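You operate a simulated robot arm through the tools that you are given. There is no shell and no other tool.

Carry out the task below with a simulated robot arm. There is one attempt and no reset: what you move stays moved.

## Task
Push the KIT 30 module home in the control box, shut and latch its lid, then switch the box on.
Fine: open the lid for it; turn both orange latches to their stops; its green lamp must light; leave the other modules.

Only the result counts: the job must be done as asked and must still hold three seconds after the hand-in. Knocking over, shifting, dropping, spilling or breaking anything else fails it. A push-on lid holds only when it is set on centred and level and pressed home; a screw cap is set on level and turned clockwise until tight.

## Robot
A 7-joint arm with a two-finger parallel gripper, fixed in place. Base frame: the origin is at the foot of the arm, x ahead of it, y to its left, z up; the work surface is at about z = 0.84. Readings come in m, degrees, newtons and seconds.
With the tool pointing down near the work surface it reaches from about 0.1 to 0.64 m from the base axis. Its first joint turns from -66.0 to 66.0 degrees. Payload 1.57 kg.
Tool frame: the origin (TCP) lies between the finger pads and is the grasp point; the fingertips stand 0.03 m ahead of it; z points along the fingers, y is the line along which they close. Largest opening 0.08 m; finger width 0.017, thickness 0.012; the body of the gripper, 0.04 by 0.082 m, starts 0.08 m behind the TCP.
Orientation is that of the tool frame in the base frame, as a unit quaternion [x, y, z, w]. With the fingers straight down and closing along the base's y, the tool's x points along the base's -x, its y along +y and its z along -z.

## Interface
- The arm moves only by the tool servo_tool. Its arguments are lists of equal length, an entry for each row: "travel": the shift along the base's x, y, z in m, a list of three; "dr": the turn, a rotation vector about the base's x, y, z in rad, a list of three; "grip": the closure, from 0 (fully open) to 1 (shut). In form: {"travel": [[tx, ty, tz], ...], "dr": [[wx, wy, wz], ...], "grip": [grip, ...]}. A call has 1 to 20 rows; each row is the pose to reach, as a shift and turn from the pose commanded when the call began. A row lasts 0.2 s, in which the tool goes at most 0.05 m and 8.6 degrees; a call with a longer step from one row to the next is refused whole, and so is a gripper value outside its range. A pose out of reach is approached as far as the arm can. The call stops where the force on the tool passes 90 N (or 10 N more than at its start, if that is more) or the arm is blocked; 0.2 s more then pass. The fingers move at their own pace (about 0.072 m/s each) and stop on an object; they squeeze with about 39 N. The grip force told is the motor's: it shows also when the fingers shut on nothing. Time passes only in rows, and 0.2 s behind the last, so rows that repeat a pose let the fingers close. It gives the time, the measured TCP pose, the force on the tool (base axes), the opening and the grip force at its end, in the units of the frame above (readings bear some noise), with the torque about the TCP (base axes, N m) and any sound that the robot's microphone picked up, and new pictures: "show" is both (left out), scene, wrist or none.
- Cameras (640 x 400 px; columns grow to the right, rows downward): "scene" is fixed at [0.0401, 0.421, 1.4207]; the picture's right is [-0.89, -0.45, 0.00], its down [-0.26, 0.53, -0.81] and it looks along [0.36, -0.72, -0.59] (base axes); focal length 336 px, centre (320, 200). "wrist" rides on the gripper at [0.072, -0.007, -0.122] in the tool frame; the picture's right is [0.09, 1.00, 0.00], its down [-0.84, 0.08, -0.54] and it looks along [-0.54, 0.05, 0.84] (tool axes); focal length 238 px, centre (320, 200). There is no depth. A picture from a camera that has moved, and an enlarged one, comes with that camera's place and axes in the base frame and with its lens.
- inspect(camera, box): a new picture of the part [left, top, right, bottom] of that camera's present view, enlarged. The clock stands still meanwhile.
- close_job(): hands the job in; it is judged then, once.

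Nothing tells you positions but the pictures and the camera data. Unless the task says otherwise, let go and move clear before handing in.

The tools are called after "Request:" by a JSON object that holds its "name" and its "arguments". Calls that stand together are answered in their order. servo_tool: Moves the arm, as the interface text tells. Its arguments: {"type":"object","properties":{"travel":{"type":"array"},"dr":{"type":"array"},"grip":{"type":"array"},"show":{"type":"string","enum":["both","scene","wrist","none"]}},"required":["travel","dr","grip"]} The other tools are called the same way: inspect (camera, box) takes an enlarged picture of a part of a camera's view; close_job () hands the job in.

At the start:

```text
time: 0.0
eef_pos: [0.367, 0.1273, 1.2281]
ee_rot: [0.0, 1.0, -0.001, 0.0]
contact_force: [0.5, -0.4, -0.2]
ft_torque: [0.04, 0.0, 0.0]
gripper_width: 0.0798
finger_force: 0.1
```

scene: 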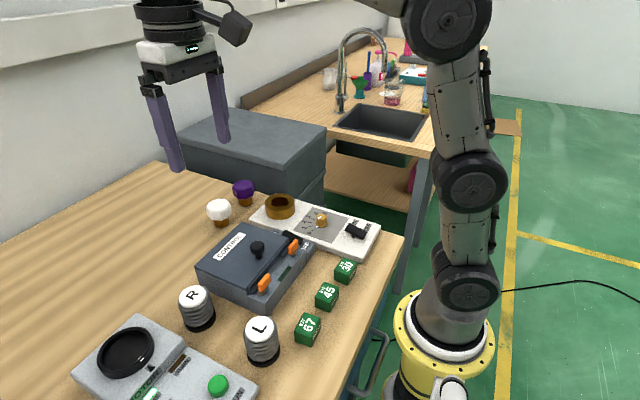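
wrist: 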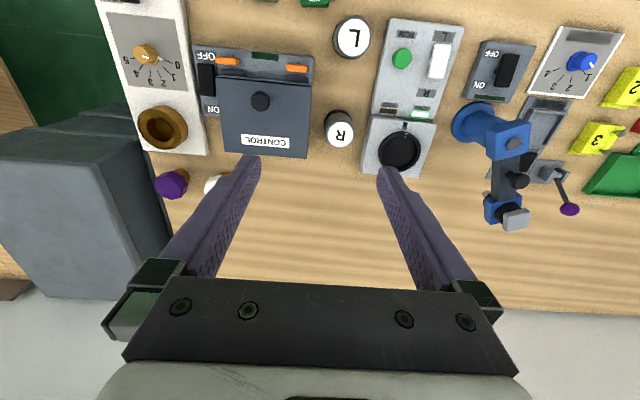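

I see a CONTROL box with a dark lid, a knob and two orange latches, and a row of green KIT cubes (30, 45, 67) on the table near the robot. I'll look closer before moving.

Request:
{"name": "inspect", "arguments": {"camera": "scene", "box": [180, 180, 400, 350]}}

Request:
{"name": "inspect", "arguments": {"camera": "wrist", "box": [180, 0, 360, 180]}}

Request:
{"name": "inspect", "arguments": {"camera": "scene", "box": [190, 210, 320, 310]}}

```text
2.35 times, centred on (290, 265) of scene
camera zoom: at [0.0401, 0.421, 1.4207], right [-0.89, -0.45, 0.0], down [-0.26, 0.53, -0.81], along [0.36, -0.72, -0.59], focal length 791 px, centre (391, 47)
```

zoom: 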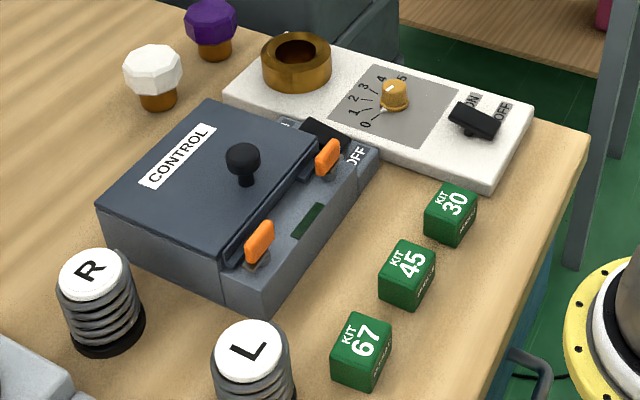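

```text
2.22 times, centred on (270, 90) of wrist
camera zoom: at [0.2948, 0.1199, 1.3513], right [-0.09, 1.0, 0.0], down [0.84, 0.08, 0.54], along [0.54, 0.05, -0.84], focal length 530 px, centre (431, 444)
```

zoom: 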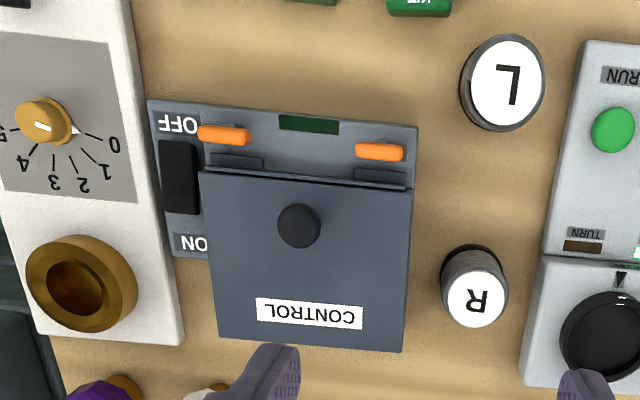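

```text
4.00 times, centred on (255, 260) of scene
camera zoom: at [0.0401, 0.421, 1.4207], right [-0.89, -0.45, 0.0], down [-0.26, 0.53, -0.81], along [0.36, -0.72, -0.59], focal length 1345 px, centre (580, -40)
```

zoom: 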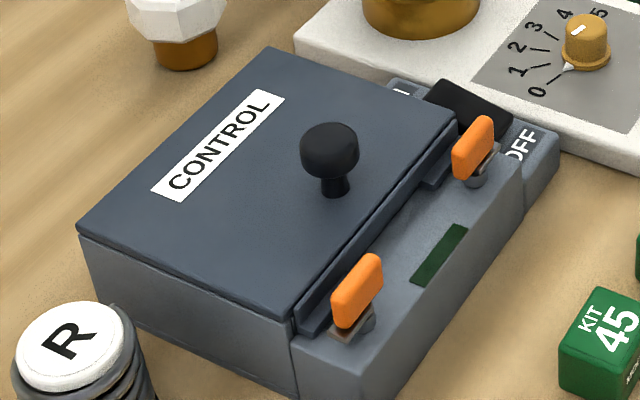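

The box sits around x≈0.38, y≈0.03. The latch handles lie along the lid edge and look unlatched, and the KIT 30 cube stands nearer the robot. I'll move above the box for a closer view.

Request:
{"name": "servo_tool", "arguments": {"travel": [[0, -0.04, -0.02], [0, -0.08, -0.05], [0, -0.09, -0.09], [0, -0.09, -0.11]], "dr": [[0, 0, 0], [0, 0, 0], [0, 0, 0], [0, 0, 0]], "grip": [0, 0, 0, 0]}}

```text
time: 1.0
eef_pos: [0.3672, 0.0365, 1.1198]
ee_rot: [0.0, 1.0, -0.001, 0.001]
contact_force: [1.0, -0.3, 0.2]
ft_torque: [0.0, -0.02, 0.01]
gripper_width: 0.0801
finger_force: 0.2
camera wrist: at [0.2943, 0.0296, 1.242], right [-0.09, 1.0, 0.0], down [0.84, 0.08, 0.54], along [0.54, 0.05, -0.84], focal length 238 px, centre (320, 200)
```

scene: 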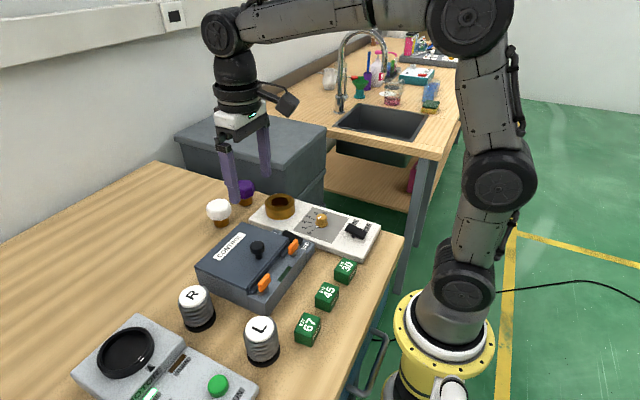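
wrist: 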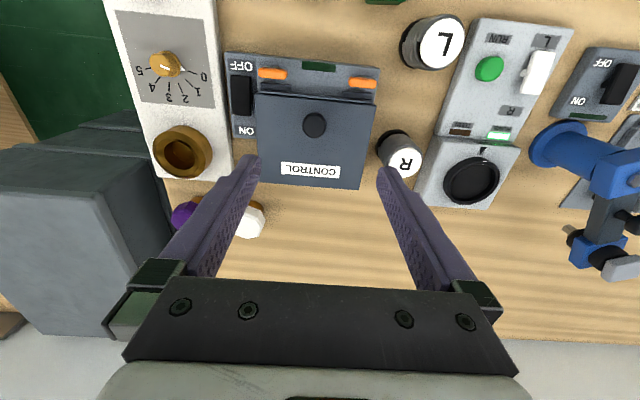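

Request:
{"name": "inspect", "arguments": {"camera": "wrist", "box": [220, 40, 400, 200]}}

Request:
{"name": "inspect", "arguments": {"camera": "scene", "box": [290, 240, 370, 350]}}

```text
2.50 times, centred on (310, 120) of wrist
camera zoom: at [0.2943, 0.0296, 1.242], right [-0.09, 1.0, 0.0], down [0.84, 0.08, 0.54], along [0.54, 0.05, -0.84], focal length 596 px, centre (345, 400)
```

zoom: 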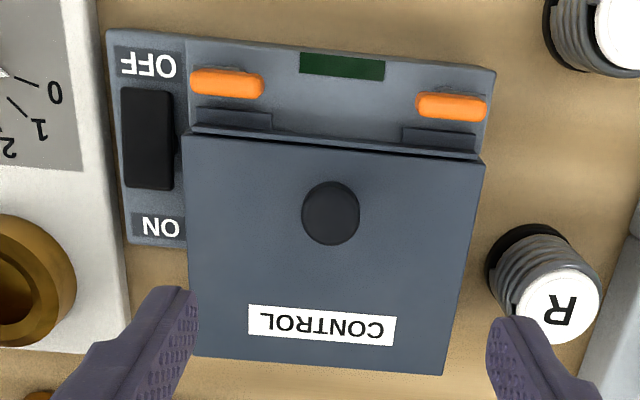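

```text
3.64 times, centred on (330, 295) of scene
camera zoom: at [0.0401, 0.421, 1.4207], right [-0.89, -0.45, 0.0], down [-0.26, 0.53, -0.81], along [0.36, -0.72, -0.59], focal length 1223 px, centre (284, -146)
```

zoom: 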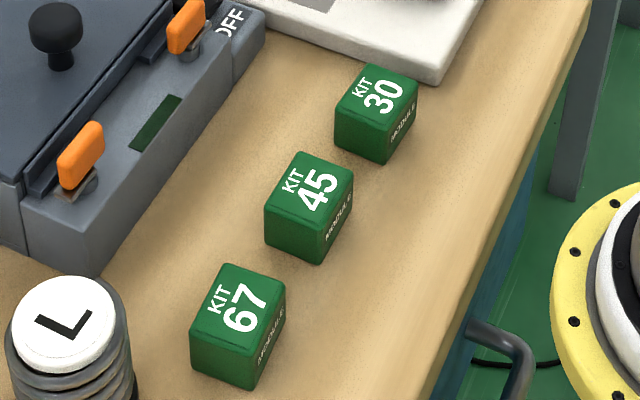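

The knob top works out at about (0.378, 0.030, 0.937). The latches are at about (0.326, -0.026) and (0.326, 0.085), and KIT 30 is near (0.22, -0.06). I'll get a closer view of the latches and cubes before touching anything.

Request:
{"name": "servo_tool", "arguments": {"travel": [[-0.03, -0.01, -0.03], [-0.07, -0.02, -0.05], [-0.1, -0.03, -0.07], [-0.1, -0.03, -0.07]], "dr": [[0, 0, 0], [0, 0, 0], [0, 0, 0], [0, 0, 0]], "grip": [0, 0, 0, 0], "show": "wrist"}}

```text
time: 2.0
eef_pos: [0.2659, 0.0059, 1.0498]
ee_rot: [0.0, 1.0, -0.001, 0.0]
contact_force: [0.0, 0.1, -0.1]
ft_torque: [0.02, -0.03, 0.04]
gripper_width: 0.0803
finger_force: 0.0
camera wrist: at [0.1941, -0.0003, 1.1716], right [-0.09, 1.0, 0.0], down [0.84, 0.08, 0.54], along [0.54, 0.05, -0.84], focal length 238 px, centre (320, 200)
```

wrist: 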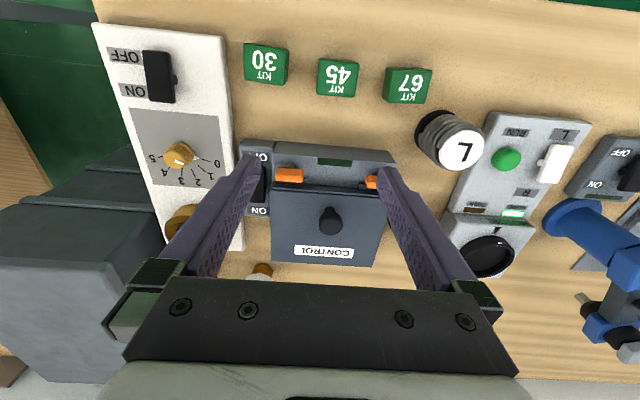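

Request:
{"name": "inspect", "arguments": {"camera": "wrist", "box": [230, 130, 410, 270]}}

Request:
{"name": "inspect", "arguments": {"camera": "wrist", "box": [220, 20, 450, 120]}}

Request:
{"name": "inspect", "arguments": {"camera": "scene", "box": [250, 225, 320, 300]}}

```text
2.86 times, centred on (320, 200) of wrist
camera zoom: at [0.1941, -0.0003, 1.1716], right [-0.09, 1.0, 0.0], down [0.84, 0.08, 0.54], along [0.54, 0.05, -0.84], focal length 681 px, centre (320, 200)
```

zoom: 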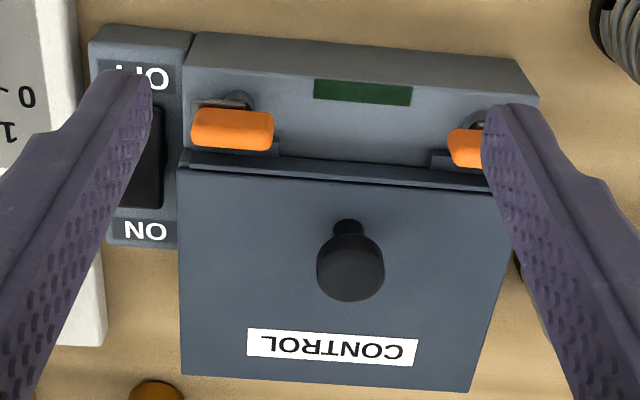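

```text
2.78 times, centred on (335, 70) of wrist
camera zoom: at [0.1941, -0.0003, 1.1716], right [-0.09, 1.0, 0.0], down [0.84, 0.08, 0.54], along [0.54, 0.05, -0.84], focal length 663 px, centre (278, 562)
```

zoom: 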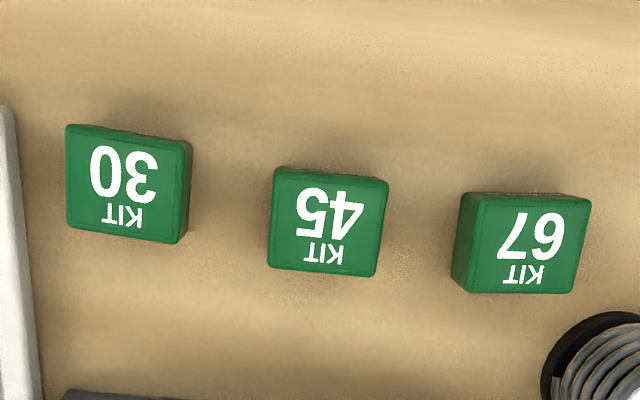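

```text
5.33 times, centred on (285, 262) of scene
camera zoom: at [0.0401, 0.421, 1.4207], right [-0.89, -0.45, 0.0], down [-0.26, 0.53, -0.81], along [0.36, -0.72, -0.59], focal length 1793 px, centre (507, -133)
```

zoom: 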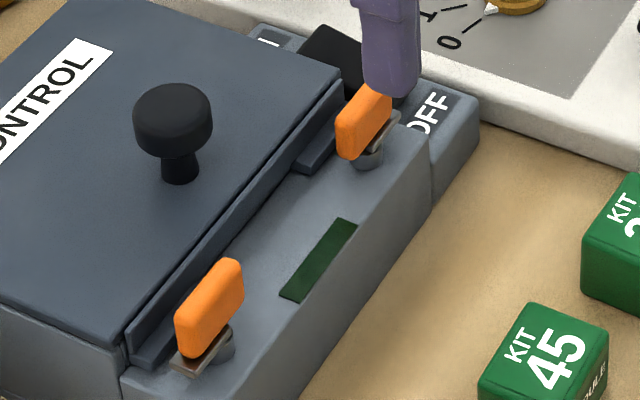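

The knob is a mushroom about 30 mm across on the lid, and the hinge is at the far edge. I'll move over the knob, descend and grip it.

Request:
{"name": "servo_tool", "arguments": {"travel": [[0.04, 0.008, -0.01], [0.08, 0.016, -0.03], [0.112, 0.0235, -0.05], [0.112, 0.0235, -0.075], [0.112, 0.0235, -0.075]], "dr": [[0, 0, 0], [0, 0, 0], [0, 0, 0], [0, 0, 0], [0, 0, 0]], "grip": [0, 0, 0, 0, 0]}}

```text
time: 3.2
eef_pos: [0.3785, 0.0305, 0.9743]
ee_rot: [0.0, 1.0, 0.0, 0.0]
contact_force: [0.1, 0.5, -0.5]
ft_torque: [0.04, 0.04, -0.01]
gripper_width: 0.0796
finger_force: 0.0
camera wrist: at [0.3063, 0.0238, 1.0974], right [-0.09, 1.0, 0.0], down [0.84, 0.08, 0.54], along [0.54, 0.05, -0.84], focal length 238 px, centre (320, 200)
```

scene: 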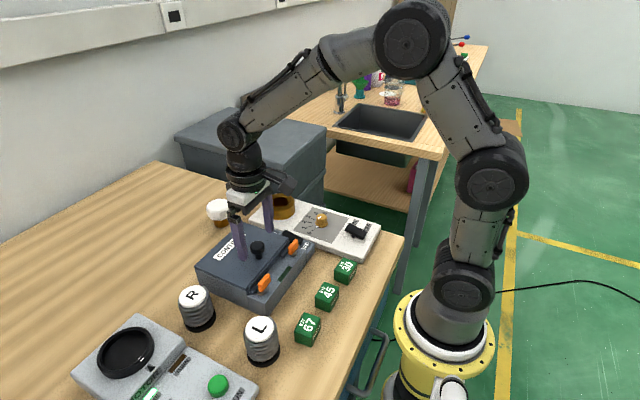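
wrist: 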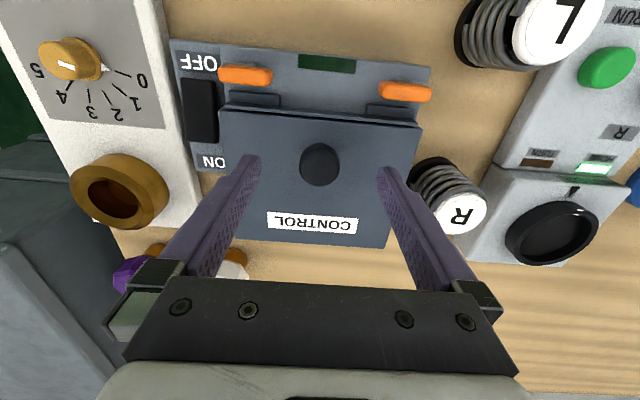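

Request:
{"name": "inspect", "arguments": {"camera": "wrist", "box": [180, 30, 440, 190]}}

Request:
{"name": "inspect", "arguments": {"camera": "scene", "box": [190, 180, 320, 310]}}

```text
2.46 times, centred on (310, 110) of wrist
camera zoom: at [0.3063, 0.0238, 1.0974], right [-0.09, 1.0, 0.0], down [0.84, 0.08, 0.54], along [0.54, 0.05, -0.84], focal length 587 px, centre (345, 422)
```

zoom: 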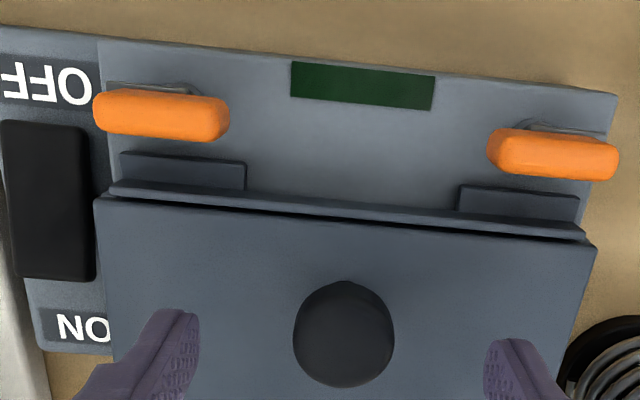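

```text
3.08 times, centred on (255, 245) of scene
camera zoom: at [0.0401, 0.421, 1.4207], right [-0.89, -0.45, 0.0], down [-0.26, 0.53, -0.81], along [0.36, -0.72, -0.59], focal length 1034 px, centre (520, 62)
```

zoom: 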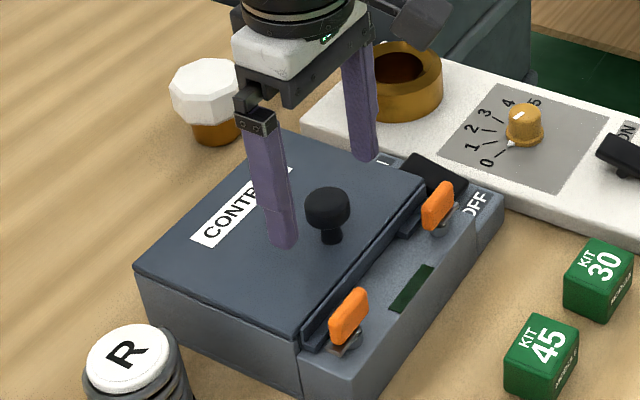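

The gripper is centred on the knob. I'll descend, close on it and check the hold.

Request:
{"name": "servo_tool", "arguments": {"travel": [[0, -0.001, -0.015], [0, -0.001, -0.031], [0, -0.001, -0.031], [0, -0.001, -0.031], [0, -0.001, -0.031], [0, -0.001, -0.031]], "dr": [[0, 0, 0], [0, 0, 0], [0, 0, 0], [0, 0, 0], [0, 0, 0], [0, 0, 0]], "grip": [0, 0, 1, 1, 1, 1], "show": "both"}}

```text
time: 4.6
eef_pos: [0.3787, 0.0309, 0.9426]
ee_rot: [0.0, 1.0, 0.0, 0.0]
contact_force: [0.9, 19.8, -2.7]
ft_torque: [0.26, 0.2, -0.05]
gripper_width: 0.029
finger_force: 38.7
camera wrist: at [0.3065, 0.0234, 1.0648], right [-0.09, 1.0, 0.0], down [0.84, 0.08, 0.54], along [0.54, 0.05, -0.84], focal length 238 px, centre (320, 200)
```

scene: 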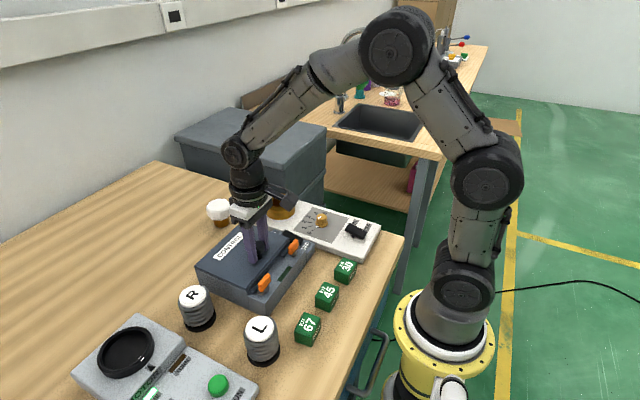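
wrist: 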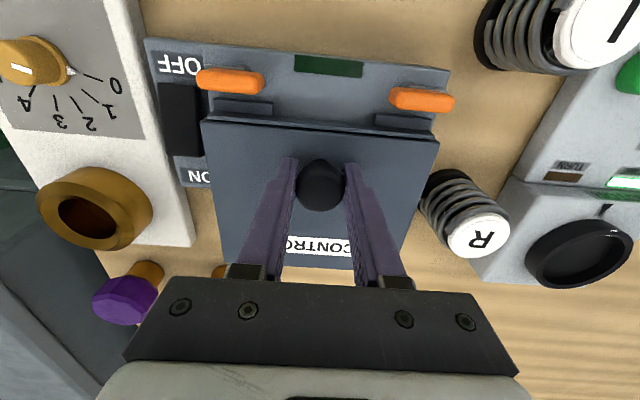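

The knob is held (29 mm) with a small sideways force. I'll shift slightly to relieve it, then start lifting the lid along its hinge arc.

Request:
{"name": "servo_tool", "arguments": {"travel": [[0, 0.0015, 0], [0.0044, 0.0015, 0.0089], [0.0095, 0.0015, 0.0173], [0.0153, 0.0015, 0.0253], [0.0153, 0.0015, 0.0253]], "dr": [[0, 0, 0], [0, 0.0873, 0], [0, 0.1745, 0], [0, 0.2618, 0], [0, 0.2618, 0]], "grip": [1, 1, 1, 1, 1]}}

```text
time: 5.8
eef_pos: [0.3924, 0.0308, 0.9677]
ee_rot: [-0.001, 0.991, 0.0, -0.133]
contact_force: [-25.0, 1.0, 19.5]
ft_torque: [0.06, -0.48, 0.01]
gripper_width: 0.0293
finger_force: 39.2
camera wrist: at [0.3548, 0.0237, 1.1057], right [-0.09, 1.0, 0.02], down [0.95, 0.08, 0.3], along [0.3, 0.05, -0.95], focal length 238 px, centre (320, 200)
```

scene: 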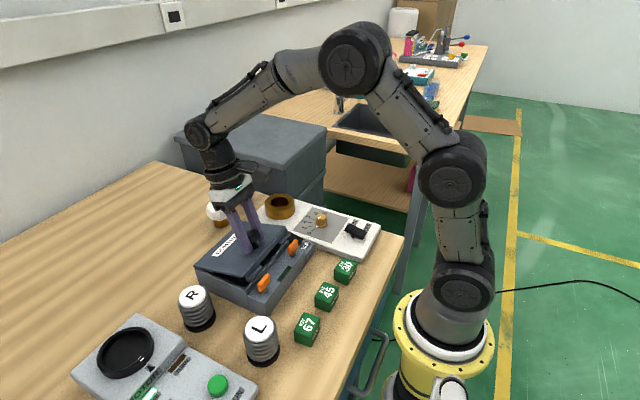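
wrist: 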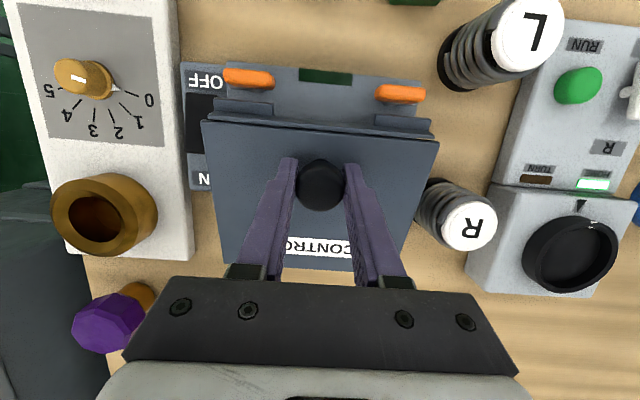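

The lid lifts freely. The force is radially outward, so the hinge sits slightly higher than I assumed (z≈0.907). I'll correct the arc and continue.

Request:
{"name": "servo_tool", "arguments": {"travel": [[-0.0023, 0, 0], [0.0034, 0, 0.0076], [0.0087, 0, 0.015], [0.0147, 0, 0.0219], [0.0213, 0, 0.0284], [0.0213, 0, 0.0284]], "dr": [[0, 0, 0], [0, 0.0873, 0], [0, 0.0873, 0], [0, 0.0873, 0], [0, 0.0873, 0], [0, 0.0873, 0]], "grip": [1, 1, 1, 1, 1, 1]}}

```text
time: 7.2
eef_pos: [0.4161, 0.0299, 0.997]
ee_rot: [0.0, 0.985, -0.001, -0.174]
contact_force: [-6.8, -1.6, -9.0]
ft_torque: [0.02, 1.15, -0.02]
gripper_width: 0.0294
finger_force: 38.8
camera wrist: at [0.3902, 0.0237, 1.1367], right [-0.09, 1.0, 0.03], down [0.97, 0.08, 0.22], along [0.22, 0.05, -0.97], focal length 238 px, centre (320, 200)
```

scene: 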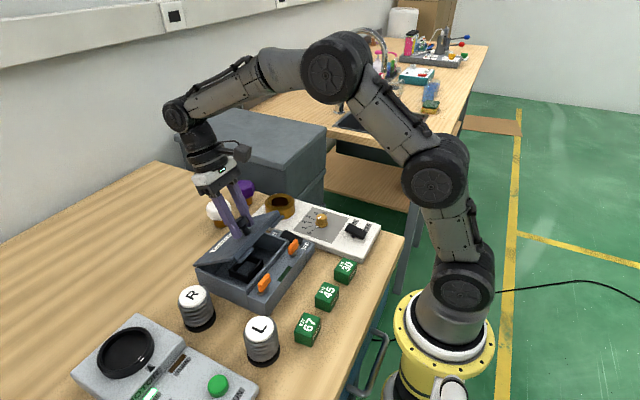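
wrist: 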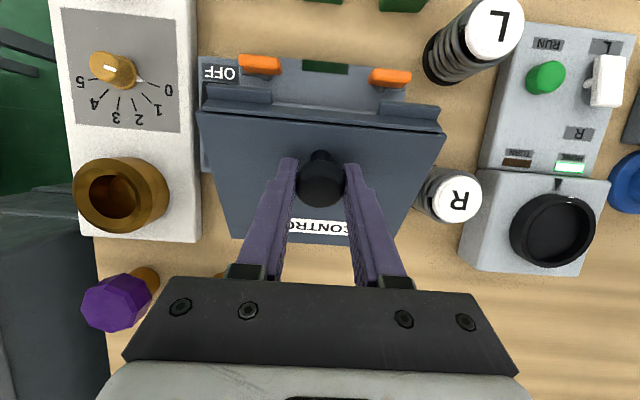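

The knob pivots in the pads as hoped and the forces are low. I'll continue the arc towards 70°.

Request:
{"name": "servo_tool", "arguments": {"travel": [[0.0071, 0, 0.0058], [0.0147, 0, 0.011], [0.0227, 0, 0.0154], [0.0311, 0, 0.0193], [0.0397, 0, 0.0223], [0.0487, 0, 0.0245], [0.0577, 0, 0.026], [0.0577, 0, 0.026]], "dr": [[0, 0, 0], [0, 0, 0], [0, 0, 0], [0, 0, 0], [0, 0, 0], [0, 0, 0], [0, 0, 0], [0, 0, 0]], "grip": [1, 1, 1, 1, 1, 1, 1, 1]}}

```text
time: 9.0
eef_pos: [0.4717, 0.0306, 1.0245]
ee_rot: [-0.001, 0.985, -0.001, -0.174]
contact_force: [-11.9, -1.3, 16.3]
ft_torque: [-0.02, 1.0, -0.01]
gripper_width: 0.0293
finger_force: 39.3
camera wrist: at [0.4453, 0.0236, 1.1645], right [-0.09, 1.0, 0.03], down [0.97, 0.08, 0.22], along [0.22, 0.05, -0.97], focal length 238 px, centre (320, 200)
```

scene: 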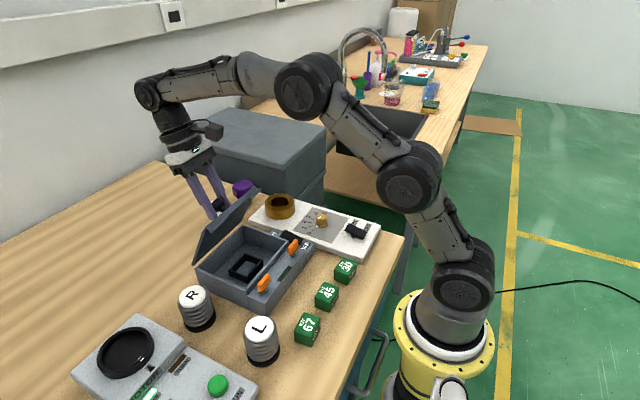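
wrist: 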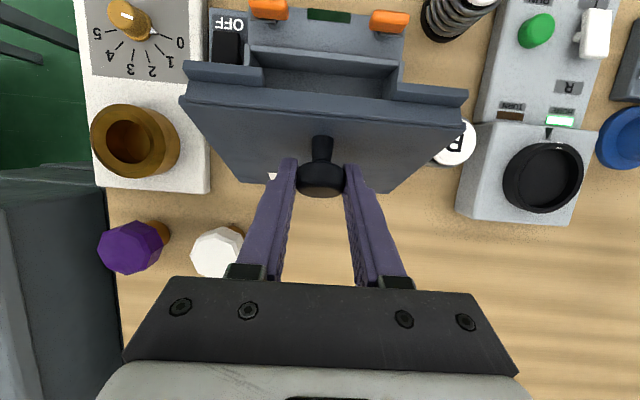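

The lid is at about 68° and a square black socket frame is visible inside. I'll continue past vertical while watching for a stop.

Request:
{"name": "servo_tool", "arguments": {"travel": [[0.0092, 0, 0.0017], [0.0183, 0, 0.0016], [0.0275, 0, 0.0007], [0.0365, 0, -0.001], [0.0453, 0, -0.0035], [0.0453, 0, -0.0035]], "dr": [[0, 0, 0], [0, 0, 0], [0, 0, 0], [0, 0, 0], [0, 0, 0], [0, 0, 0]], "grip": [1, 1, 1, 1, 1, 1]}}

```text
time: 10.4
eef_pos: [0.5173, 0.0294, 1.0214]
ee_rot: [0.001, 0.985, 0.0, -0.171]
contact_force: [-1.6, -2.3, 18.9]
ft_torque: [0.0, 0.75, 0.08]
gripper_width: 0.0288
finger_force: 39.4
camera wrist: at [0.4915, 0.0236, 1.1597], right [-0.09, 1.0, 0.03], down [0.97, 0.08, 0.23], along [0.22, 0.05, -0.97], focal length 238 px, centre (320, 200)
```

scene: 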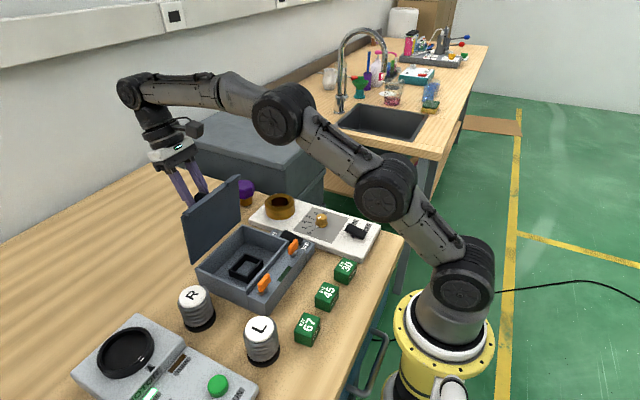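
wrist: 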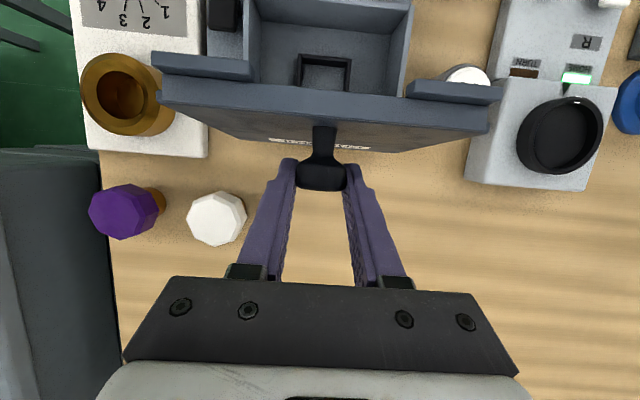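

The lid is past vertical at about 95°. I'll continue in small steps to find its open stop.

Request:
{"name": "servo_tool", "arguments": {"travel": [[0.0086, 0, -0.0033], [0.0169, 0, -0.0072], [0.0169, 0, -0.0072]], "dr": [[0, 0, 0], [0, 0, 0], [0, 0, 0]], "grip": [1, 1, 1]}}

```text
time: 11.2
eef_pos: [0.5333, 0.0296, 1.0127]
ee_rot: [0.0, 0.985, 0.0, -0.174]
contact_force: [-2.3, -4.3, 16.5]
ft_torque: [0.01, 0.94, 0.13]
gripper_width: 0.0274
finger_force: 38.1
camera wrist: at [0.5078, 0.0237, 1.1529], right [-0.09, 1.0, 0.03], down [0.97, 0.08, 0.22], along [0.22, 0.05, -0.97], focal length 238 px, centre (320, 200)
```

scene: 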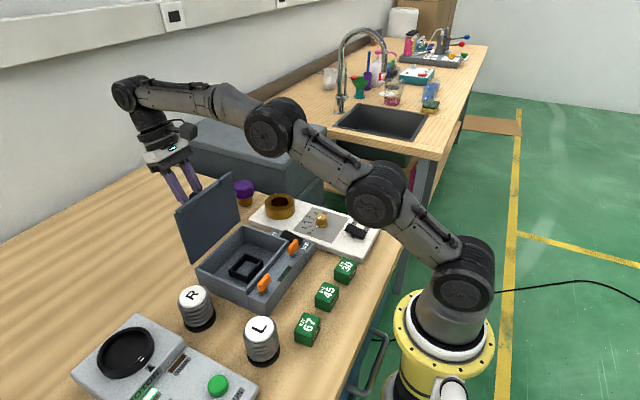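
wrist: 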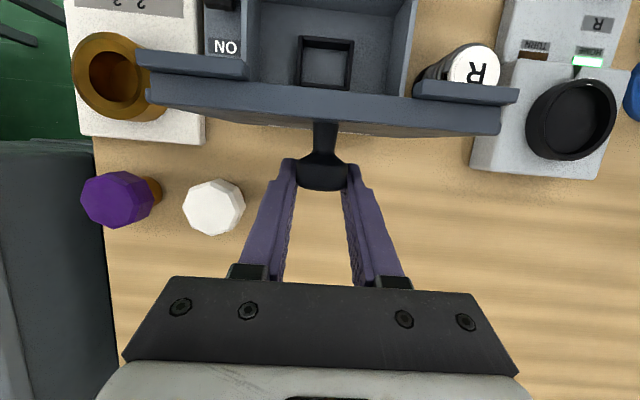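

The lid is at about 105°, and a steady resistance of about 10 N suggests a friction hinge that should hold. I'll release the knob carefully and see whether the lid stays.

Request:
{"name": "servo_tool", "arguments": {"travel": [[0, 0, 0], [0, 0, 0], [0, 0, 0]], "dr": [[0, 0, 0], [0, 0, 0], [0, 0, 0]], "grip": [0.5, 0.3, 0.2]}}

```text
time: 12.0
eef_pos: [0.534, 0.0312, 1.0118]
ee_rot: [0.0, 0.985, 0.0, -0.174]
contact_force: [-0.2, 0.7, 0.3]
ft_torque: [0.05, 0.01, 0.01]
gripper_width: 0.064
finger_force: 0.0
camera wrist: at [0.5081, 0.024, 1.1523], right [-0.09, 1.0, 0.03], down [0.97, 0.08, 0.22], along [0.22, 0.05, -0.97], focal length 238 px, centre (320, 200)
```

scene: 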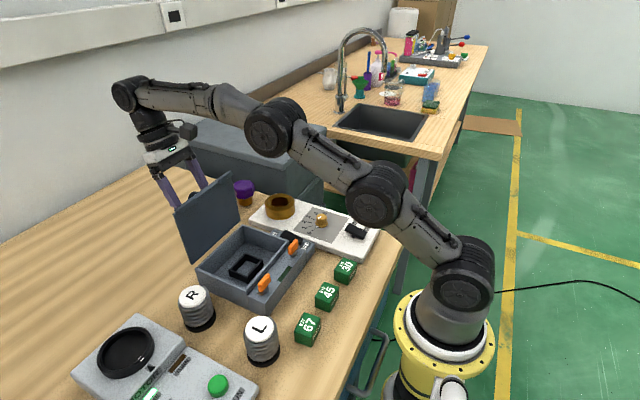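
wrist: 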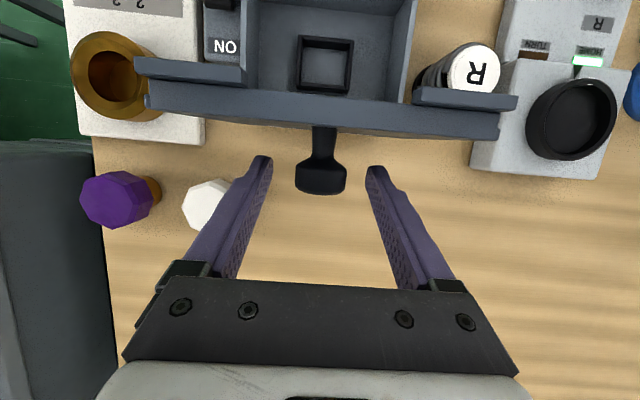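

The lid stays open. I'll back out along the tool axis, rise, level the tool and look into the box.

Request:
{"name": "servo_tool", "arguments": {"travel": [[0.01, 0, 0.028], [0.02, 0, 0.056], [0.028, 0, 0.1], [0.015, 0, 0.13], [-0.03, 0, 0.14], [-0.075, 0, 0.14], [-0.115, 0, 0.14], [-0.115, 0, 0.14]], "dr": [[0, 0, 0], [0, 0, 0], [0, 0, 0], [0, -0.1, 0], [0, -0.22, 0], [0, -0.349, 0], [0, -0.349, 0], [0, -0.349, 0]], "grip": [0, 0, 0, 0, 0, 0, 0, 0]}}

```text
time: 13.8
eef_pos: [0.4197, 0.0289, 1.1512]
ee_rot: [0.0, 1.0, 0.0, 0.001]
contact_force: [-0.2, -0.1, 1.5]
ft_torque: [0.0, -0.05, 0.02]
gripper_width: 0.0798
finger_force: 0.0
out of reach, approached as far as the arm can: row 1, 2, 3, 4
camera wrist: at [0.3471, 0.0231, 1.2733], right [-0.09, 1.0, 0.0], down [0.84, 0.08, 0.54], along [0.54, 0.05, -0.84], focal length 238 px, centre (320, 200)
```

scene: 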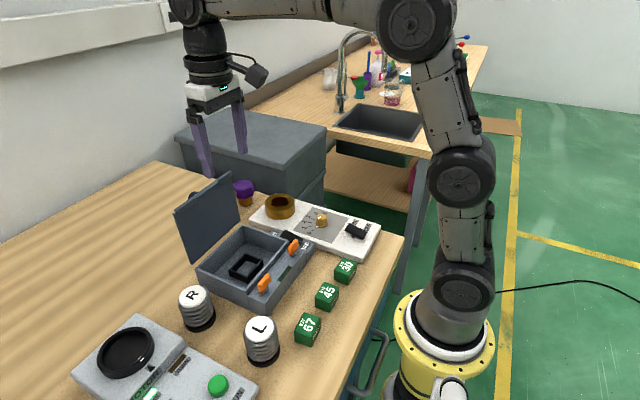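
wrist: 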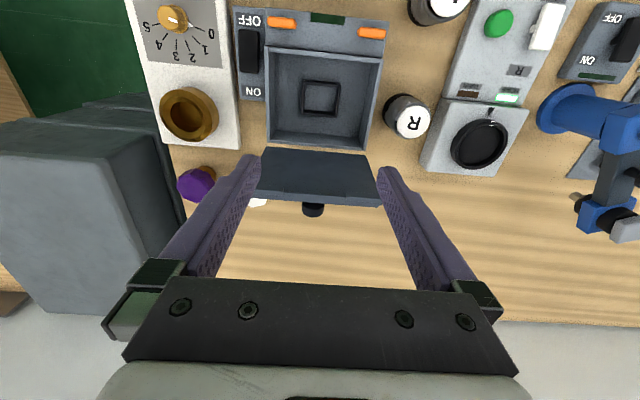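

Request:
{"name": "inspect", "arguments": {"camera": "wrist", "box": [230, 0, 400, 160]}}

Request:
{"name": "inspect", "arguments": {"camera": "scene", "box": [170, 165, 320, 315]}}

Request:
{"name": "inspect", "arguments": {"camera": "scene", "box": [320, 245, 370, 295]}}

```text
2.50 times, centred on (315, 80) of wrist
camera zoom: at [0.3471, 0.0231, 1.2733], right [-0.09, 1.0, 0.0], down [0.84, 0.08, 0.54], along [0.54, 0.05, -0.84], focal length 596 px, centre (332, 500)
```

zoom: 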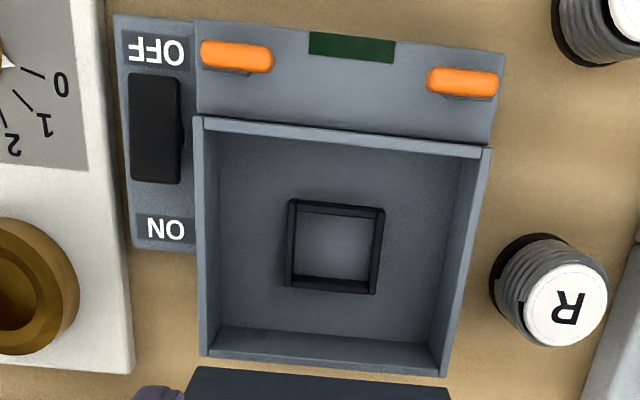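

```text
2.67 times, centred on (245, 240) of scene
camera zoom: at [0.0401, 0.421, 1.4207], right [-0.89, -0.45, 0.0], down [-0.26, 0.53, -0.81], along [0.36, -0.72, -0.59], focal length 897 px, centre (520, 93)
```

zoom: 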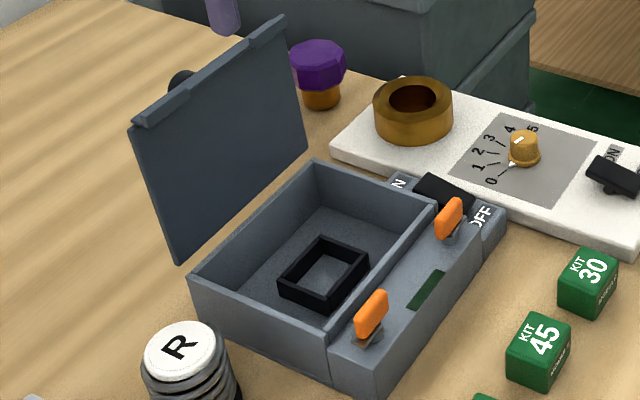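

```text
8.00 times, centred on (345, 270) of scene
camera zoom: at [0.0401, 0.421, 1.4207], right [-0.89, -0.45, 0.0], down [-0.26, 0.53, -0.81], along [0.36, -0.72, -0.59], focal length 2690 px, centre (120, -360)
```

zoom: 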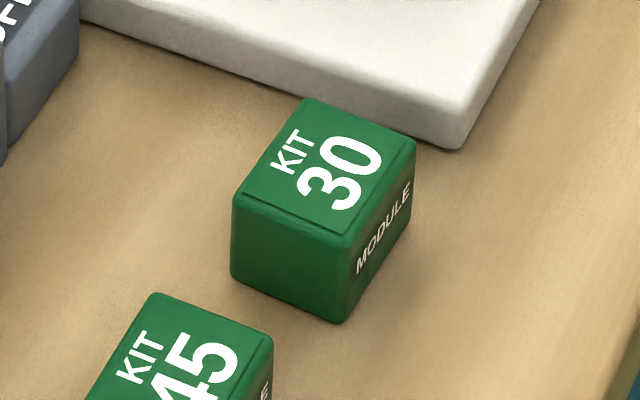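

The box interior shows a square black socket frame at about (0.416, 0.031). I'll move closer over it to measure the socket.

Request:
{"name": "servo_tool", "arguments": {"travel": [[0, 0, -0.05], [0, 0, -0.1], [0, 0, -0.15], [0.005, 0, -0.18], [0.005, 0, -0.18]], "dr": [[0, 0, 0], [0, 0, 0], [0, 0, 0], [0, 0, 0], [0, 0, 0]], "grip": [0, 0, 0, 0, 0], "show": "wrist"}}

Request:
{"name": "inspect", "arguments": {"camera": "wrist", "box": [230, 40, 400, 170]}}

```text
time: 15.0
eef_pos: [0.4247, 0.028, 0.9726]
ee_rot: [0.0, 1.0, 0.0, 0.0]
contact_force: [0.2, -0.3, 0.2]
ft_torque: [0.02, 0.02, 0.0]
gripper_width: 0.08
finger_force: 0.0
camera wrist: at [0.3522, 0.0222, 1.0947], right [-0.09, 1.0, 0.0], down [0.84, 0.08, 0.54], along [0.54, 0.05, -0.84], focal length 238 px, centre (320, 200)
```

wrist: 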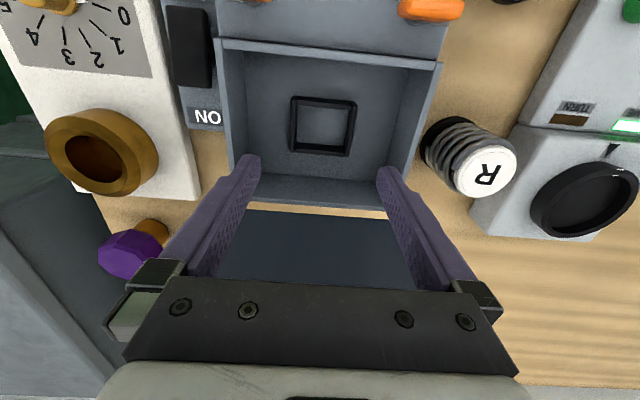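

```text
3.08 times, centred on (315, 105) of wrist
camera zoom: at [0.3522, 0.0222, 1.0947], right [-0.09, 1.0, 0.0], down [0.84, 0.08, 0.54], along [0.54, 0.05, -0.84], focal length 733 px, centre (335, 492)
```

zoom: 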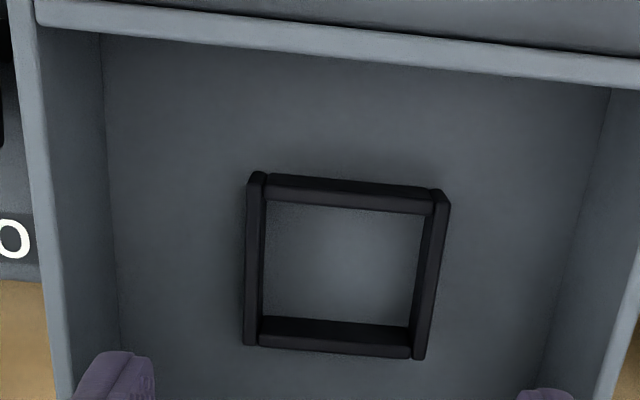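

The socket frame centre is at about (0.4185, 0.031), with its long side along y, matching the module's current orientation. Next I'll look at KIT 30 from close above.

Request:
{"name": "servo_tool", "arguments": {"travel": [[-0.03, -0.01, 0.03], [-0.075, -0.025, 0.03], [-0.12, -0.045, 0.03], [-0.16, -0.065, 0.03], [-0.2, -0.083, 0.03], [-0.2, -0.083, 0.02], [-0.2, -0.083, 0.02]], "dr": [[0, 0, 0], [0, 0, 0], [0, 0, 0], [0, 0, 0], [0, 0, 0], [0, 0, 0], [0, 0, 0]], "grip": [0, 0, 0, 0, 0, 0, 0]}}

Request:
{"name": "inspect", "arguments": {"camera": "wrist", "box": [240, 60, 400, 190]}}

```text
time: 16.6
eef_pos: [0.2242, -0.0545, 0.9913]
ee_rot: [-0.001, 1.0, 0.0, -0.001]
contact_force: [-0.7, 0.1, 0.0]
ft_torque: [-0.02, 0.0, -0.01]
gripper_width: 0.0802
finger_force: 0.0
camera wrist: at [0.1533, -0.0602, 1.1151], right [-0.09, 1.0, 0.0], down [0.84, 0.08, 0.54], along [0.54, 0.05, -0.84], focal length 238 px, centre (320, 200)
```

scene: 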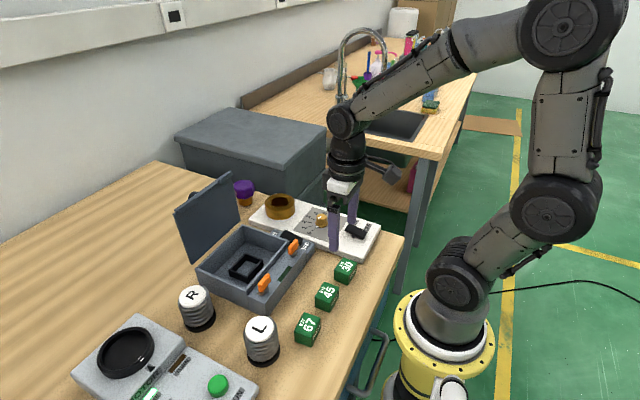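
wrist: 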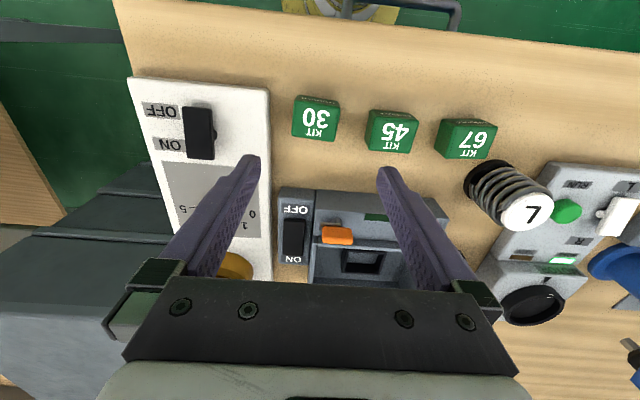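

```text
3.08 times, centred on (320, 125) of wrist
camera zoom: at [0.1533, -0.0602, 1.1151], right [-0.09, 1.0, 0.0], down [0.84, 0.08, 0.54], along [0.54, 0.05, -0.84], focal length 733 px, centre (320, 431)
```

zoom: 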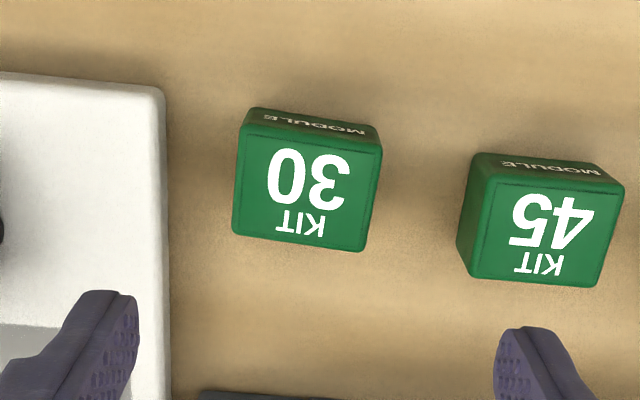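

KIT 30 is centred at about (0.2175, -0.0585), turned about -2°, and roughly 45 mm by 34 mm. Its neighbours are close, so I'll narrow the opening to about 62 mm and descend in stages.

Request:
{"name": "servo_tool", "arguments": {"travel": [[-0.0035, -0.002, -0.02], [-0.007, -0.0045, -0.045], [-0.007, -0.0045, -0.06], [-0.007, -0.0045, -0.06]], "dr": [[0, 0, -0.02], [0, 0, -0.035], [0, 0, -0.035], [0, 0, -0.035]], "grip": [0.225, 0.225, 0.225, 0.225]}}

Request:
{"name": "inspect", "arguments": {"camera": "wrist", "box": [220, 90, 420, 230]}}

Request:
{"name": "inspect", "arguments": {"camera": "scene", "box": [300, 200, 400, 300]}}

```text
time: 17.6
eef_pos: [0.2176, -0.0556, 0.9302]
ee_rot: [0.017, 1.0, 0.0, 0.0]
contact_force: [0.4, 0.1, 0.3]
ft_torque: [0.04, -0.01, 0.04]
gripper_width: 0.0621
finger_force: 0.1
camera wrist: at [0.146, -0.0602, 1.0531], right [-0.06, 1.0, 0.0], down [0.84, 0.05, 0.54], along [0.54, 0.03, -0.84], focal length 238 px, centre (320, 200)
```

scene: 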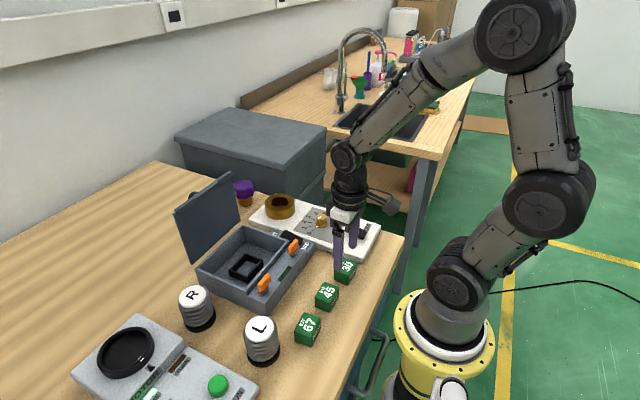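
wrist: 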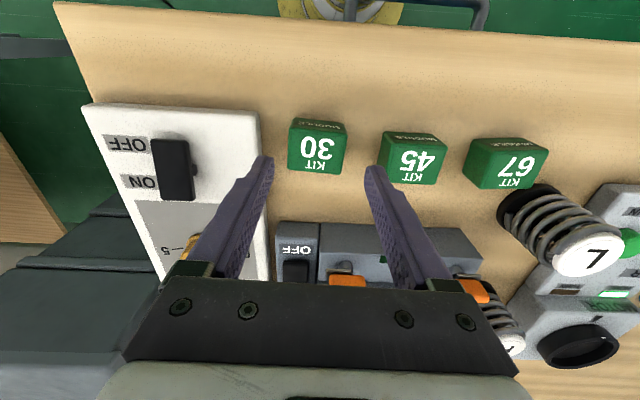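

```text
2.86 times, centred on (320, 160) of wrist
camera zoom: at [0.146, -0.0602, 1.0531], right [-0.06, 1.0, 0.0], down [0.84, 0.05, 0.54], along [0.54, 0.03, -0.84], focal length 681 px, centre (320, 314)
```

zoom: 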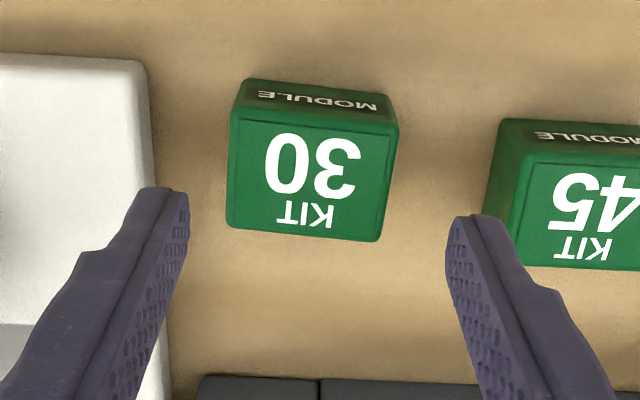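

```text
4.00 times, centred on (350, 250) of scene
camera zoom: at [0.0401, 0.421, 1.4207], right [-0.89, -0.45, 0.0], down [-0.26, 0.53, -0.81], along [0.36, -0.72, -0.59], focal length 1345 px, centre (200, 0)
```

zoom: 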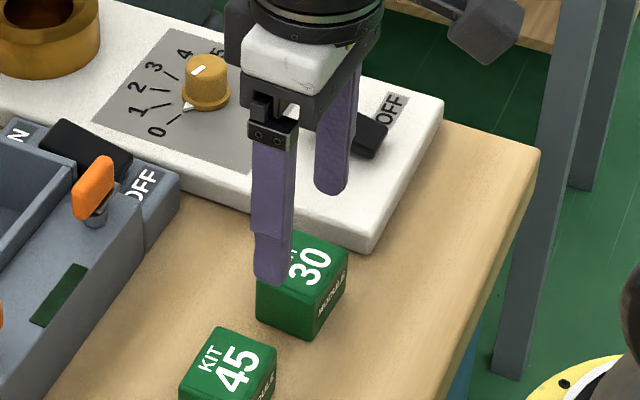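

The module is about 3.5 mm further to -y than the gripper centre. I'll correct that, descend to the module's upper half and close.

Request:
{"name": "servo_tool", "arguments": {"travel": [[0.0003, -0.0035, -0.01], [0.0003, -0.0035, -0.03], [0.0003, -0.0035, -0.0425], [0.0003, -0.0035, -0.0425]], "dr": [[0, 0, 0], [0, 0, 0], [0, 0, -0.005], [0, 0, -0.005]], "grip": [0.225, 0.225, 0.225, 0.225]}}

Request:
{"name": "inspect", "arguments": {"camera": "wrist", "box": [220, 90, 420, 230]}}

Request:
{"name": "inspect", "arguments": {"camera": "scene", "box": [300, 210, 400, 300]}}

```text
time: 18.6
eef_pos: [0.2186, -0.0607, 0.8899]
ee_rot: [0.02, 1.0, 0.0, 0.0]
contact_force: [0.3, 0.3, -0.5]
ft_torque: [0.03, 0.01, -0.01]
gripper_width: 0.0616
finger_force: 0.0
camera wrist: at [0.1466, -0.0637, 1.0115], right [-0.05, 1.0, 0.0], down [0.84, 0.04, 0.54], along [0.54, 0.03, -0.84], focal length 238 px, centre (320, 200)
```

scene: 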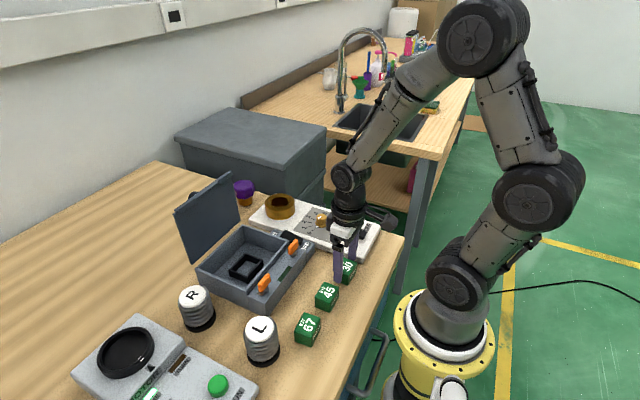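
wrist: 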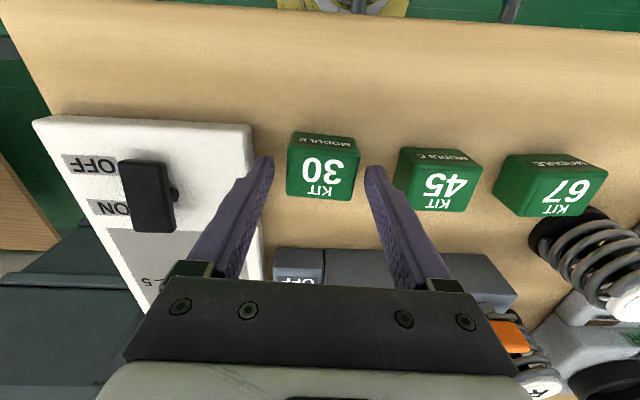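

```text
2.86 times, centred on (320, 160) of wrist
camera zoom: at [0.1466, -0.0637, 1.0115], right [-0.05, 1.0, 0.0], down [0.84, 0.04, 0.54], along [0.54, 0.03, -0.84], focal length 681 px, centre (320, 314)
```

zoom: 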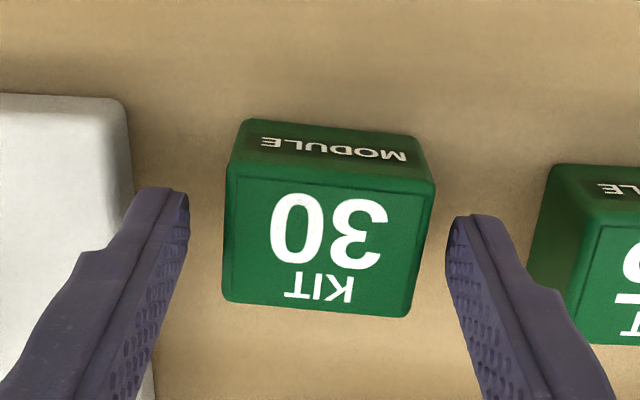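

```text
4.44 times, centred on (350, 255) of scene
camera zoom: at [0.0401, 0.421, 1.4207], right [-0.89, -0.45, 0.0], down [-0.26, 0.53, -0.81], along [0.36, -0.72, -0.59], focal length 1494 px, centre (187, -44)
```

zoom: 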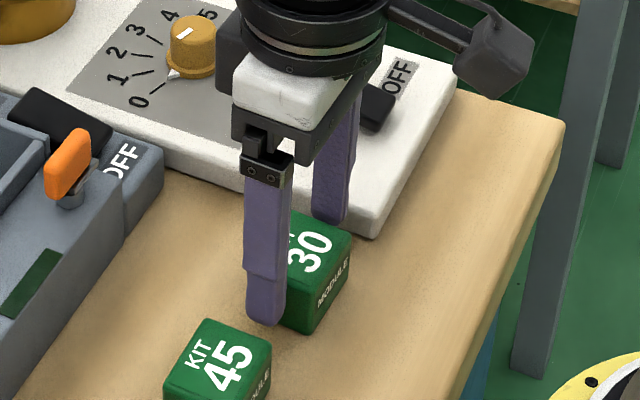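

The fingers straddle KIT 30 with clearance to the neighbours. Closing the grip now.

Request:
{"name": "servo_tool", "arguments": {"travel": [[0, 0, 0], [0, 0, 0], [0, 0, 0], [0, 0, 0]], "dr": [[0, 0, 0], [0, 0, 0], [0, 0, 0], [0, 0, 0]], "grip": [0.4, 0.6, 1, 1]}}

```text
time: 19.6
eef_pos: [0.2189, -0.0602, 0.8894]
ee_rot: [0.02, 1.0, 0.0, 0.0]
contact_force: [0.2, -0.1, -0.4]
ft_torque: [0.02, -0.01, 0.0]
gripper_width: 0.0449
finger_force: 39.3
camera wrist: at [0.1465, -0.0637, 1.0117], right [-0.05, 1.0, 0.0], down [0.84, 0.04, 0.54], along [0.54, 0.03, -0.84], focal length 238 px, centre (320, 200)
```

scene: 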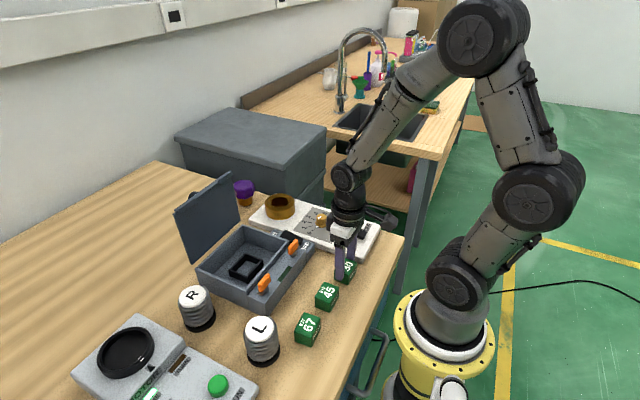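
wrist: 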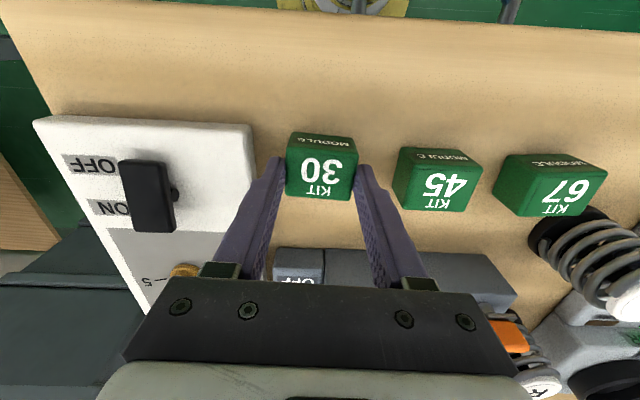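

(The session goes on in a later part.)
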